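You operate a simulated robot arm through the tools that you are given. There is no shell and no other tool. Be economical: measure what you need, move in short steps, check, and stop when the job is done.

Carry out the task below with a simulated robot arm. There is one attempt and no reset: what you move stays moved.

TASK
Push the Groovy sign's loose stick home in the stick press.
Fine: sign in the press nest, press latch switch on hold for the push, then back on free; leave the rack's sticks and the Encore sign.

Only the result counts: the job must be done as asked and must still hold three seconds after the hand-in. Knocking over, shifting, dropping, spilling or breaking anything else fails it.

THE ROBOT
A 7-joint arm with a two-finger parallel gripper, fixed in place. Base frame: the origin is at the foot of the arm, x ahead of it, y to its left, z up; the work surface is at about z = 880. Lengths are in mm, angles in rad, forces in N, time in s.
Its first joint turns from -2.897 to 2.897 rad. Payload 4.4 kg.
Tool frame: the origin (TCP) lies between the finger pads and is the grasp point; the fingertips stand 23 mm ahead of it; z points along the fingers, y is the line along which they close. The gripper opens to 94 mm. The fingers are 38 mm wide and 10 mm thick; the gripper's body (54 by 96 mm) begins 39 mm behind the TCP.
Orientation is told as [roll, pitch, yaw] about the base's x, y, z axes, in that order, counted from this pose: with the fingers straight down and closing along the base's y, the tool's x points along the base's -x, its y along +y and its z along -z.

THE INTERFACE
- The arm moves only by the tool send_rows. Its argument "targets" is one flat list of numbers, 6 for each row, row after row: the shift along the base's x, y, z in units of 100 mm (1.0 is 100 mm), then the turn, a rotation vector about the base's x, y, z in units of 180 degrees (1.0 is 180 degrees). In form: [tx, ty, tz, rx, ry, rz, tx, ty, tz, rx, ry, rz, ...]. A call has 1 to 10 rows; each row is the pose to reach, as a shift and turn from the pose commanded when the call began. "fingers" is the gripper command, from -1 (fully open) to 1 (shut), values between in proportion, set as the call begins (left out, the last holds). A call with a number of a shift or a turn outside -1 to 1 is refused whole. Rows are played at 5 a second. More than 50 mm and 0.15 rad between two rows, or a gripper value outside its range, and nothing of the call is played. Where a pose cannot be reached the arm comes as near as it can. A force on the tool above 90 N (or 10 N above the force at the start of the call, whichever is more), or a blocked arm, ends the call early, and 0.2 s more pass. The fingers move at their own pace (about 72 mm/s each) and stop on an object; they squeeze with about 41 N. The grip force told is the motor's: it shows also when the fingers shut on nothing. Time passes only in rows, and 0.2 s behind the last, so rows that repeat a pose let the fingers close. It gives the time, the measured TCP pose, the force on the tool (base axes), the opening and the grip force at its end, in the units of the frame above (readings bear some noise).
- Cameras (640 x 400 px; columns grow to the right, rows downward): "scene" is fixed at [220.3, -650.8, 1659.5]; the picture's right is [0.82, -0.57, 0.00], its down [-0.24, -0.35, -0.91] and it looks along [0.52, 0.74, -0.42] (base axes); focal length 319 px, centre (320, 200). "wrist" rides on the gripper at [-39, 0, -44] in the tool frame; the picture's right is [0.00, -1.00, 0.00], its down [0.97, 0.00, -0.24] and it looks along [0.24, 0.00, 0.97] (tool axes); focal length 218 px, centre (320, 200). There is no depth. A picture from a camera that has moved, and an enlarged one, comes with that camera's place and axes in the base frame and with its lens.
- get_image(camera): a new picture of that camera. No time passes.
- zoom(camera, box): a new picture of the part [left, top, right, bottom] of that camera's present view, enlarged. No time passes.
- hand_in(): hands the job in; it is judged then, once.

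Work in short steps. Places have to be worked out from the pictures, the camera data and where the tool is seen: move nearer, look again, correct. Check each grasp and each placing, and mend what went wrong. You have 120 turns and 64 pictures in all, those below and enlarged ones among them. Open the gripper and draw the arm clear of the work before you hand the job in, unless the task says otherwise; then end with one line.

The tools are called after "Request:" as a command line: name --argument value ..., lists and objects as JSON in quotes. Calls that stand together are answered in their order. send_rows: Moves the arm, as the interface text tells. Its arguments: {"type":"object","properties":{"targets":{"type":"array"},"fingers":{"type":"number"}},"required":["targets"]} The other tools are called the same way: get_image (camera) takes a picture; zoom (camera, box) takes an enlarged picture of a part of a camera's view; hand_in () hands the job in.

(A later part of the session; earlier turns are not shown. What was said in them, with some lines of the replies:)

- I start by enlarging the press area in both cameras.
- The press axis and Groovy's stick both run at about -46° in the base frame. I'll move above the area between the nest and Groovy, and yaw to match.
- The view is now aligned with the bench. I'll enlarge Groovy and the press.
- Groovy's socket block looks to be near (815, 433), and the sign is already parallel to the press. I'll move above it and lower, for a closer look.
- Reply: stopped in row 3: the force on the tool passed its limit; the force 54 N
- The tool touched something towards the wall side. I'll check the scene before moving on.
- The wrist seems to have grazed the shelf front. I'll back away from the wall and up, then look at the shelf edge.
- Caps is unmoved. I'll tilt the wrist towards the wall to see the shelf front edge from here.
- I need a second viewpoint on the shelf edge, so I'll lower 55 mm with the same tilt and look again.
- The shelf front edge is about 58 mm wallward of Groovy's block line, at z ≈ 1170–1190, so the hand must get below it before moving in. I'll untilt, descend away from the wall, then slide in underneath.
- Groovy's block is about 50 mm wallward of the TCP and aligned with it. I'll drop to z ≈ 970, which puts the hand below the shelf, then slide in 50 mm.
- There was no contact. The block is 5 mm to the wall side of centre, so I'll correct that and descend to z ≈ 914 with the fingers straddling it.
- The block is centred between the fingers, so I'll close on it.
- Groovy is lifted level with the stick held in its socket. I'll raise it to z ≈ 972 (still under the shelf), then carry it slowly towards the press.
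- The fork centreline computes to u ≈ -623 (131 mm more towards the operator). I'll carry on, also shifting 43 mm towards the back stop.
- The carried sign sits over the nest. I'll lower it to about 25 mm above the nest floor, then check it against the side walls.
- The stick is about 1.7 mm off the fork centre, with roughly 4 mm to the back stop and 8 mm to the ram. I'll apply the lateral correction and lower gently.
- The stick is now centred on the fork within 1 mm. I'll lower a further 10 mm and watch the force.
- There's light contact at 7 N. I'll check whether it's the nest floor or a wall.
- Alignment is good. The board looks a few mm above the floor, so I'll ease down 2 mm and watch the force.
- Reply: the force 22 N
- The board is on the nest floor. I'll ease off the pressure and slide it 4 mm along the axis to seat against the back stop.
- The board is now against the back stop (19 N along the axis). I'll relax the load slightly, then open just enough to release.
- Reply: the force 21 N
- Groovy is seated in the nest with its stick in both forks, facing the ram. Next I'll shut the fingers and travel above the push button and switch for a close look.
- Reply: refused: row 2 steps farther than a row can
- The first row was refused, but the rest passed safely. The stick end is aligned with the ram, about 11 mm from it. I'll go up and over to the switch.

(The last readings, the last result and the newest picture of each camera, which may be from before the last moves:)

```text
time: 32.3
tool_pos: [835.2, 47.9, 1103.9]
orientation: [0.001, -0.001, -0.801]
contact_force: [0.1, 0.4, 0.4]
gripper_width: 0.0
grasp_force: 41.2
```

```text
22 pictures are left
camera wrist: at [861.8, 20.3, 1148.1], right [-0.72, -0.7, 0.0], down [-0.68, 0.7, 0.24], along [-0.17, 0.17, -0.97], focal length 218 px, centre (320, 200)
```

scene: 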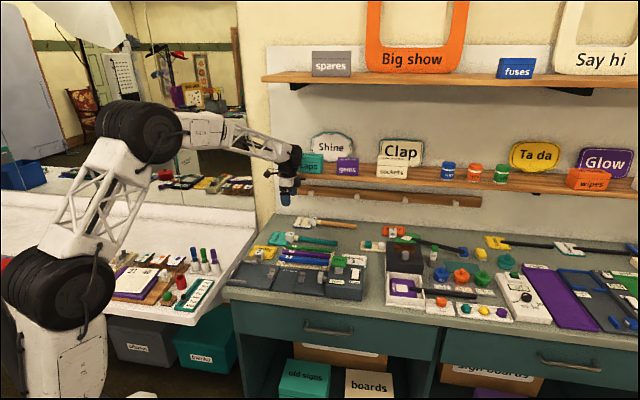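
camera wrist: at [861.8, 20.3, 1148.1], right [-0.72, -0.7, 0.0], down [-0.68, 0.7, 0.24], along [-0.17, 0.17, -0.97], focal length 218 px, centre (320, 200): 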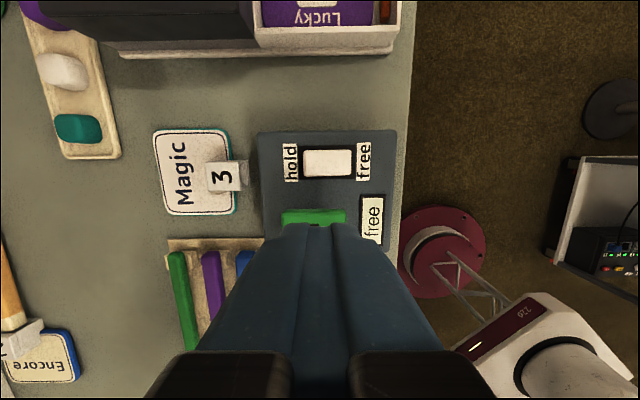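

Request:
zoom --camera "wrist" --box '[250, 120, 410, 220]'

Request:
zoom --camera "scene" --box '[320, 245, 380, 305]'

```text
4.00 times, centred on (330, 170) of wrist
camera zoom: at [861.8, 20.3, 1148.1], right [-0.72, -0.7, 0.0], down [-0.68, 0.7, 0.24], along [-0.17, 0.17, -0.97], focal length 873 px, centre (280, 320)
```

zoom: 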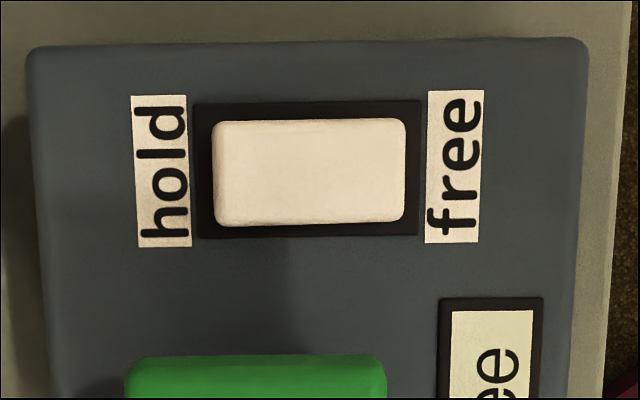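

```text
6.67 times, centred on (350, 275) of scene
camera zoom: at [220.3, -650.8, 1659.5], right [0.82, -0.57, 0.0], down [-0.24, -0.35, -0.91], along [0.52, 0.74, -0.42], focal length 2128 px, centre (120, -300)
```

zoom: 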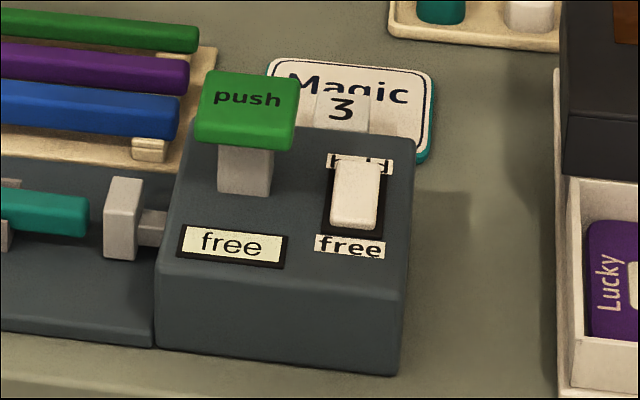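

The switch is a rocker: the free end is pressed down and the hold end is raised, at about (858, 37). I'll go over it with shut fingers and descend to just above.

Request:
send_rows --targets '[0.228, -0.112, 0, 0, 0, 0, 0.228, -0.112, -0.4, 0, 0, 0, 0.228, -0.112, -0.8, 0, 0, 0, 0.228, -0.112, -1.0, 0, 0, 0, 0.228, -0.112, -1.0, 0, 0, 0]'

Request:
get_image --camera "wrist"

Request:
zoom --camera "scene" --box '[320, 235, 380, 295]'

```text
time: 33.5
tool_pos: [854.4, 37.5, 1004.5]
orientation: [0.001, -0.001, -0.802]
contact_force: [0.2, 0.0, 0.5]
gripper_width: 0.0
grasp_force: 40.9
```

```text
19 pictures are left
camera wrist: at [882.2, 10.7, 1048.7], right [-0.72, -0.7, 0.0], down [-0.68, 0.7, 0.24], along [-0.16, 0.17, -0.97], focal length 218 px, centre (320, 200)
```

wrist: 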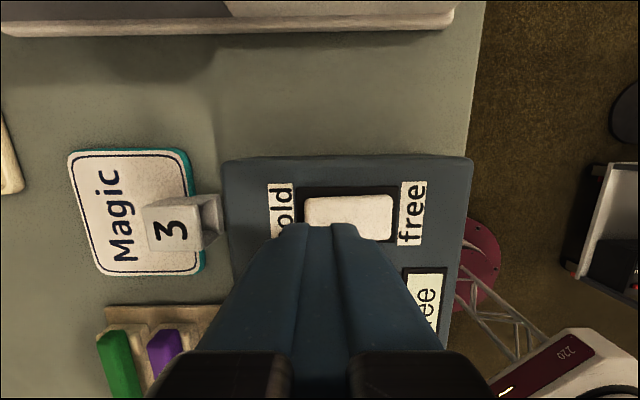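

```text
6.67 times, centred on (350, 265) of scene
camera zoom: at [220.3, -650.8, 1659.5], right [0.82, -0.57, 0.0], down [-0.24, -0.35, -0.91], along [0.52, 0.74, -0.42], focal length 2128 px, centre (120, -233)
```

zoom: 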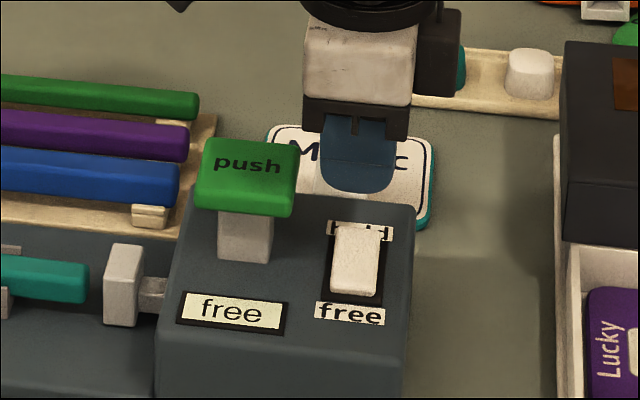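

I'm aiming slightly off: I need 8 mm towards -v and 3 mm wallward. I'll correct and descend to just above the rocker.

Request:
send_rows --targets '[0.078, -0.036, 0, 0, 0, 0, 0.078, -0.036, -0.1, 0, 0, 0, 0.078, -0.036, -0.22, 0, 0, 0, 0.078, -0.036, -0.22, 0, 0, 0]'

Request:
zoom --camera "scene" --box '[320, 235, 380, 295]'

```text
time: 34.5
tool_pos: [863.7, 34.5, 982.6]
orientation: [0.002, -0.002, -0.801]
contact_force: [-0.4, -0.5, 0.0]
gripper_width: 0.0
grasp_force: 40.9
```

```text
6.67 times, centred on (350, 265) of scene
camera zoom: at [220.3, -650.8, 1659.5], right [0.82, -0.57, 0.0], down [-0.24, -0.35, -0.91], along [0.52, 0.74, -0.42], focal length 2128 px, centre (120, -233)
```

zoom: 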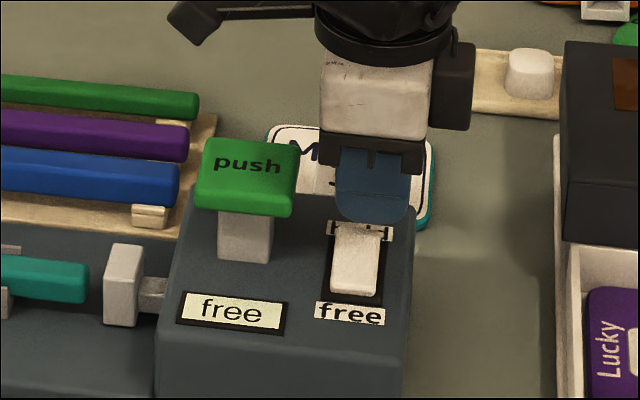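

Aligned. I'll press down in small steps.

Request:
send_rows --targets '[0, 0, -0.03, 0, 0, 0, 0, 0, -0.06, 0, 0, 0, 0, 0, -0.09, 0, 0, 0, 0, 0, -0.09, 0, 0, 0]'

Request:
zoom --camera "scene" --box '[320, 235, 380, 295]'

```text
time: 35.5
tool_pos: [864.1, 34.9, 973.3]
orientation: [0.002, -0.004, -0.801]
contact_force: [0.1, 0.0, -0.3]
gripper_width: 0.0
grasp_force: 41.5
```

```text
6.67 times, centred on (350, 265) of scene
camera zoom: at [220.3, -650.8, 1659.5], right [0.82, -0.57, 0.0], down [-0.24, -0.35, -0.91], along [0.52, 0.74, -0.42], focal length 2128 px, centre (120, -233)
```

zoom: 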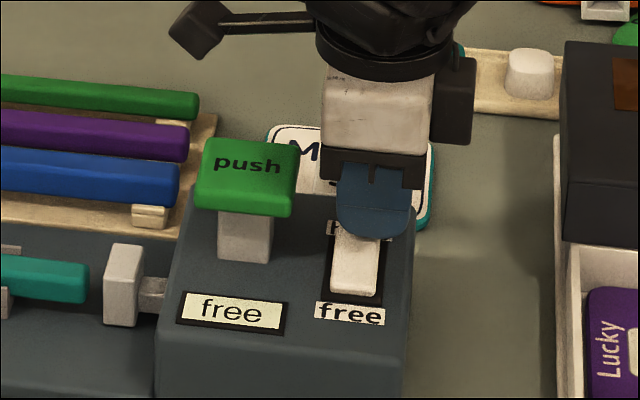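

Request:
send_rows --targets '[0, 0, -0.02, 0, 0, 0, 0, 0, -0.04, 0, 0, 0, 0, 0, -0.06, 0, 0, 0, 0, 0, -0.06, 0, 0, 0]'

Request:
send_rows --targets '[0, 0, -0.02, 0, 0, 0, 0, 0, -0.03, 0, 0, 0, 0, 0, -0.03, 0, 0, 0]'

Request:
zoom --camera "scene" --box '[320, 235, 380, 295]'

```text
time: 36.5
tool_pos: [865.2, 33.1, 968.4]
orientation: [0.002, -0.002, -0.801]
contact_force: [-1.8, -2.0, 6.3]
gripper_width: 0.1
grasp_force: 40.7
```

```text
time: 37.3
tool_pos: [866.4, 34.7, 968.3]
orientation: [0.005, -0.004, -0.801]
contact_force: [-40.2, -6.8, 64.5]
gripper_width: 0.0
grasp_force: 41.1
```

```text
6.67 times, centred on (350, 265) of scene
camera zoom: at [220.3, -650.8, 1659.5], right [0.82, -0.57, 0.0], down [-0.24, -0.35, -0.91], along [0.52, 0.74, -0.42], focal length 2128 px, centre (120, -233)
```

zoom: 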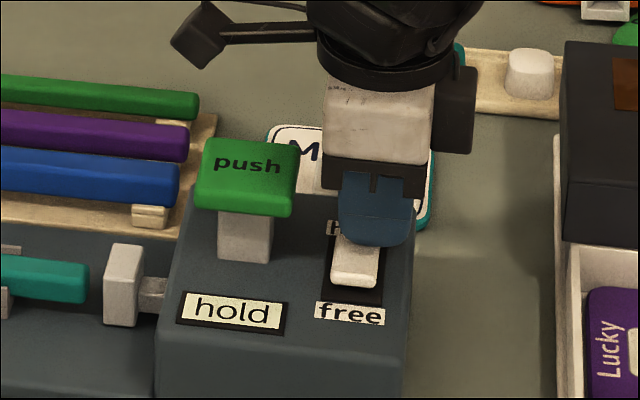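

The display reads "hold". I'll lift off, then move over the green push button at about (815, 75).

Request:
send_rows --targets '[0, 0, 0.2, 0, 0, 0, 0, 0, 0.5, 0, 0, 0, 0, 0, 0.75, 0, 0, 0, -0.25, 0.2, 0.75, 0, 0, 0, -0.51, 0.41, 0.75, 0, 0, 0, -0.51, 0.41, 0.75, 0, 0, 0]'

Request:
get_image --camera "scene"

Request:
get_image --camera "wrist"

```text
time: 38.7
tool_pos: [812.9, 75.3, 1042.0]
orientation: [0.003, 0.0, -0.801]
contact_force: [-0.3, -0.8, -0.1]
gripper_width: 0.0
grasp_force: 40.9
```

```text
14 pictures are left
```

scene: 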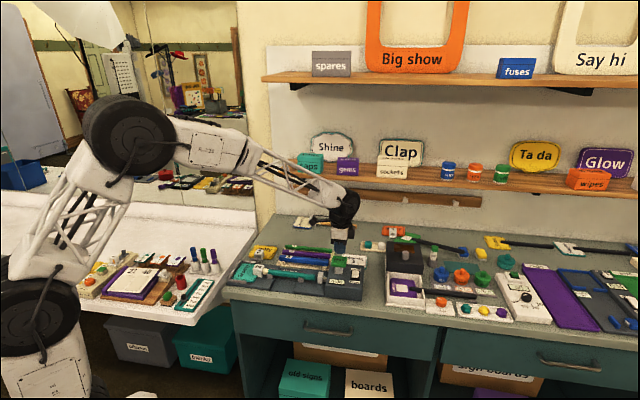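

```text
13 pictures are left
camera wrist: at [841.2, 48.5, 1085.8], right [-0.72, -0.7, 0.0], down [-0.68, 0.7, 0.24], along [-0.17, 0.17, -0.97], focal length 218 px, centre (320, 200)
```

wrist: 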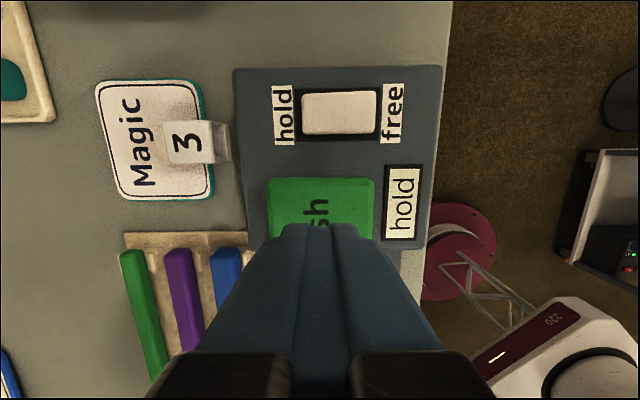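

I'm centred on the button, with the display on hold. I'll press down, reading the force as I go.

Request:
send_rows --targets '[0, 0, -0.15, 0, 0, 0, 0, 0, -0.3, 0, 0, 0, 0, 0, -0.36, 0, 0, 0, 0, 0, -0.42, 0, 0, 0, 0, 0, -0.48, 0, 0, 0, 0, 0, -0.54, 0, 0, 0, 0, 0, -0.54, 0, 0, 0]'

Request:
zoom --camera "scene" --box '[230, 230, 380, 310]'

```text
time: 40.3
tool_pos: [816.0, 73.9, 986.5]
orientation: [0.002, -0.002, -0.801]
contact_force: [0.3, -1.0, 1.2]
gripper_width: 0.0
grasp_force: 41.3
```

```text
4.27 times, centred on (305, 270) of scene
camera zoom: at [220.3, -650.8, 1659.5], right [0.82, -0.57, 0.0], down [-0.24, -0.35, -0.91], along [0.52, 0.74, -0.42], focal length 1362 px, centre (384, -99)
```

zoom: 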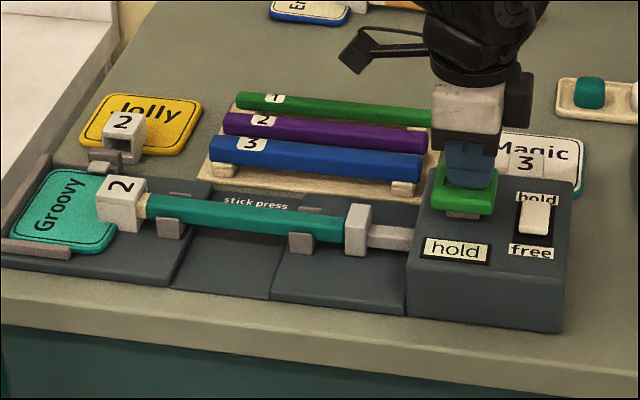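

The ram is pushing and most of the bare wood has gone into the socket. I'll keep pressing.

Request:
send_rows --targets '[0, 0, -0.04, 0, 0, 0, 0, 0, -0.08, 0, 0, 0, 0, 0, -0.12, 0, 0, 0, 0, 0, -0.12, 0, 0, 0, 0, 0, -0.12, 0, 0, 0]'

Request:
zoom --camera "scene" --box '[230, 230, 380, 310]'

```text
time: 41.5
tool_pos: [815.6, 74.9, 976.2]
orientation: [0.002, -0.002, -0.803]
contact_force: [-6.6, 0.6, 11.2]
gripper_width: 0.2
grasp_force: 41.1
```

```text
4.27 times, centred on (305, 270) of scene
camera zoom: at [220.3, -650.8, 1659.5], right [0.82, -0.57, 0.0], down [-0.24, -0.35, -0.91], along [0.52, 0.74, -0.42], focal length 1362 px, centre (384, -99)
```

zoom: 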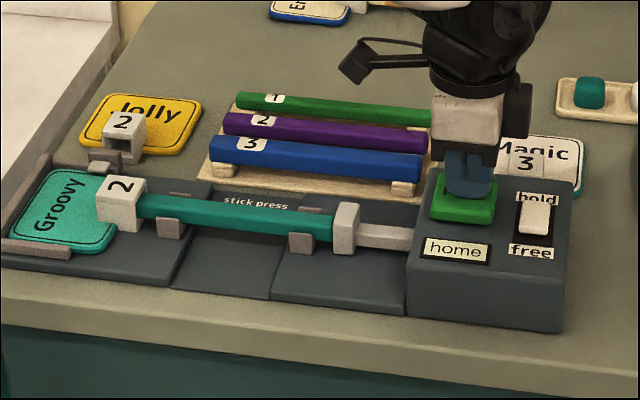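

The display reads "home" and the stick is fully seated. I'll lift off and move over the rocker's free end at about (838, 9).

Request:
send_rows --targets '[0, 0, 0.2, 0, 0, 0, 0, 0, 0.5, 0, 0, 0, 0, 0, 0.65, 0, 0, 0, 0.11, -0.33, 0.65, 0, 0, 0, 0.225, -0.66, 0.65, 0, 0, 0, 0.225, -0.66, 0.3, 0, 0, 0, 0.225, -0.66, 0.1, 0, 0, 0, 0.225, -0.66, 0.06, 0, 0, 0, 0.225, -0.66, 0.06, 0, 0, 0]'

Request:
zoom --camera "scene" --box '[310, 235, 380, 295]'

```text
time: 43.5
tool_pos: [836.7, 10.5, 979.6]
orientation: [0.002, -0.002, -0.802]
contact_force: [0.3, -0.4, 0.2]
gripper_width: 0.0
grasp_force: 41.2
```

```text
6.67 times, centred on (345, 265) of scene
camera zoom: at [220.3, -650.8, 1659.5], right [0.82, -0.57, 0.0], down [-0.24, -0.35, -0.91], along [0.52, 0.74, -0.42], focal length 2128 px, centre (153, -233)
```

zoom: 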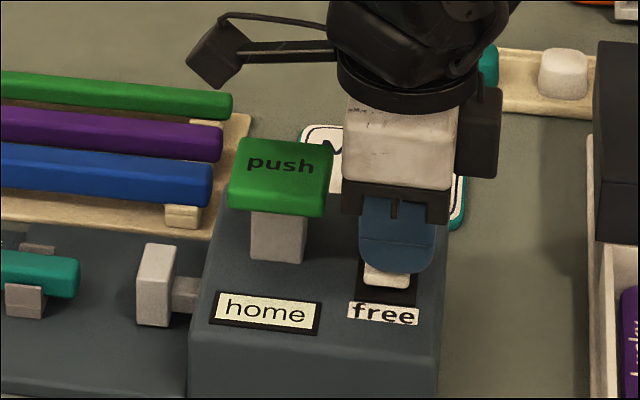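

The ram has retracted and the display still reads "home". I'll press the free end down in small steps.

Request:
send_rows --targets '[0, 0, -0.04, 0, 0, 0, 0, 0, -0.08, 0, 0, 0, 0, 0, -0.1, 0, 0, 0, 0, 0, -0.12, 0, 0, 0, 0, 0, -0.12, 0, 0, 0]'

Request:
zoom --camera "scene" --box '[310, 235, 380, 295]'

```text
time: 44.7
tool_pos: [837.8, 8.9, 968.3]
orientation: [0.005, -0.001, -0.802]
contact_force: [-7.7, 0.8, 14.6]
gripper_width: 0.0
grasp_force: 40.9
```

```text
6.67 times, centred on (345, 265) of scene
camera zoom: at [220.3, -650.8, 1659.5], right [0.82, -0.57, 0.0], down [-0.24, -0.35, -0.91], along [0.52, 0.74, -0.42], focal length 2128 px, centre (153, -233)
```

zoom: 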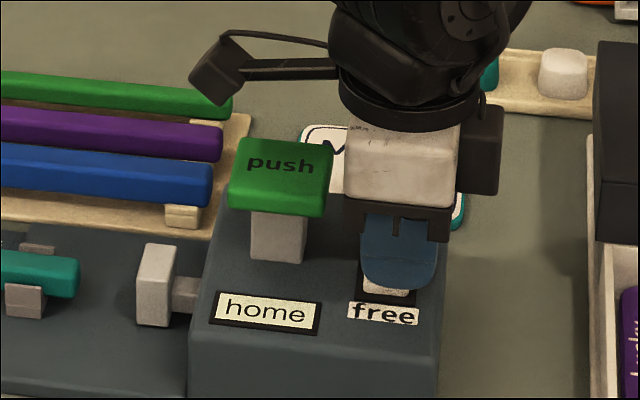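

Request:
send_rows --targets '[0, 0, -0.02, 0, 0, 0, 0, 0, -0.03, 0, 0, 0, 0, 0, -0.03, 0, 0, 0]'

Request:
zoom --camera "scene" --box '[310, 235, 380, 295]'

```text
time: 45.5
tool_pos: [839.2, 9.3, 967.6]
orientation: [0.007, -0.004, -0.802]
contact_force: [-35.4, 1.3, 71.7]
gripper_width: 0.1
grasp_force: 41.1
```

```text
6.67 times, centred on (345, 265) of scene
camera zoom: at [220.3, -650.8, 1659.5], right [0.82, -0.57, 0.0], down [-0.24, -0.35, -0.91], along [0.52, 0.74, -0.42], focal length 2128 px, centre (153, -233)
```

zoom: 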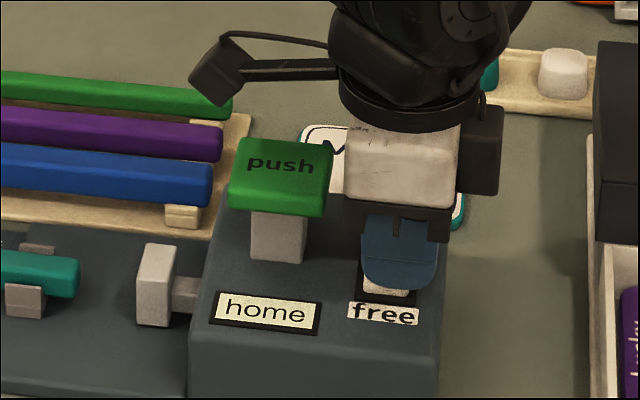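

It's a hard stop at 72 N. I'll lift clear and inspect the rocker's position.

Request:
send_rows --targets '[0, 0, 0.3, 0, 0, 0, 0, 0, 0.7, 0, 0, 0, -0.2, -0.2, 1.0, 0, 0, 0, -0.5, -0.5, 1.0, 0, 0, 0, -0.5, -0.5, 1.0, 0, 0, 0]' --fingers -0.5

Request:
zoom --camera "scene" --box '[310, 235, 380, 295]'

Request:
zoom --camera "wrist" --box '[80, 0, 400, 200]'

```text
time: 46.7
tool_pos: [788.1, -38.4, 1065.0]
orientation: [0.001, -0.001, -0.803]
contact_force: [-0.1, -0.4, -1.0]
gripper_width: 70.4
grasp_force: 0.0
```

```text
6.67 times, centred on (345, 265) of scene
camera zoom: at [220.3, -650.8, 1659.5], right [0.82, -0.57, 0.0], down [-0.24, -0.35, -0.91], along [0.52, 0.74, -0.42], focal length 2128 px, centre (153, -233)
```

zoom: 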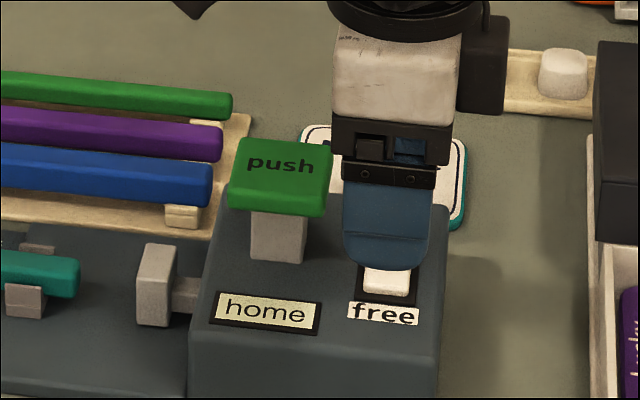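

```text
2.00 times, centred on (240, 100) of wrist
camera zoom: at [813.4, -66.5, 1107.8], right [-0.72, -0.7, 0.0], down [-0.68, 0.7, 0.24], along [-0.17, 0.17, -0.97], focal length 436 px, centre (480, 400)
```

zoom: 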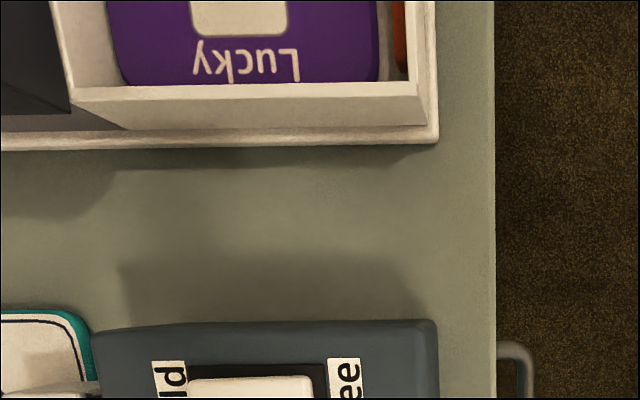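

The free end now looks down. I'll draw the arm well clear and verify everything with one picture.

Request:
send_rows --targets '[-0.1, -0.1, 0.4, 0, 0, 0, -0.3, -0.3, 0.75, 0, 0, 0, -0.6, -0.5, 1.0, 0, 0, 0, -0.9, -0.8, 1.0, 0, 0, 0, -1.0, -0.9, 1.0, 0, 0, 0, -1.0, -0.9, 1.0, 0, 0, 0]' --fingers -1

Request:
send_rows --targets '[-0.2, 0.0, 0.4, 0, 0, 0, -0.4, 0.0, 0.8, 0, 0, 0, -0.7, 0, 1.0, 0, 0, 0, -1.0, 0, 1.0, 0, 0, 0, -1.0, 0, 1.0, 0, 0, 0]'

Request:
zoom --camera "scene" --box '[220, 200, 400, 310]'

```text
time: 48.1
tool_pos: [688.6, -132.0, 1165.6]
orientation: [0.002, -0.002, -0.802]
contact_force: [-0.1, 0.2, 0.9]
gripper_width: 94.2
grasp_force: 0.1
```

```text
time: 49.3
tool_pos: [586.9, -131.1, 1264.8]
orientation: [0.0, -0.003, -0.803]
contact_force: [-0.6, -0.3, -0.3]
gripper_width: 94.0
grasp_force: 0.0
```

```text
3.56 times, centred on (310, 255) of scene
camera zoom: at [220.3, -650.8, 1659.5], right [0.82, -0.57, 0.0], down [-0.24, -0.35, -0.91], along [0.52, 0.74, -0.42], focal length 1135 px, centre (356, 4)
```

zoom: 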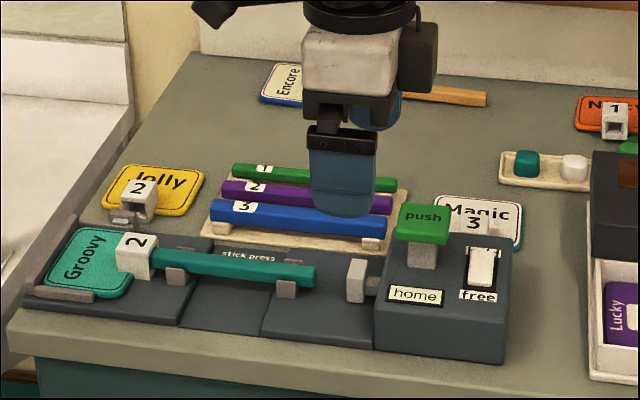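

Request:
zoom --camera "scene" --box '[320, 245, 380, 305]'

```text
6.67 times, centred on (350, 275) of scene
camera zoom: at [220.3, -650.8, 1659.5], right [0.82, -0.57, 0.0], down [-0.24, -0.35, -0.91], along [0.52, 0.74, -0.42], focal length 2128 px, centre (120, -300)
```

zoom: 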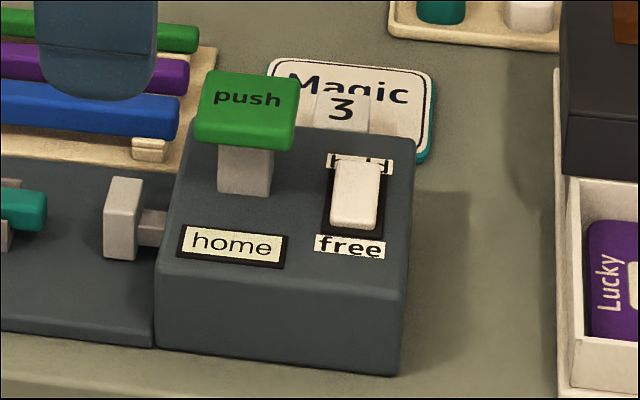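

The rocker is back exactly as at the start (free), the display reads "home", the stick is seated, and the arm is clear with the gripper open. I'm handing in.

Request:
hand_in

```text
The job is handed in.
```

Groovy's stick is pushed home: the sign is in the press nest, the display reads "home", and the latch switch is back on free; the wrist bumped the wall shelf once on the way in, but nothing there appeared to move, and the rack's sticks and the Encore sign were left alone.
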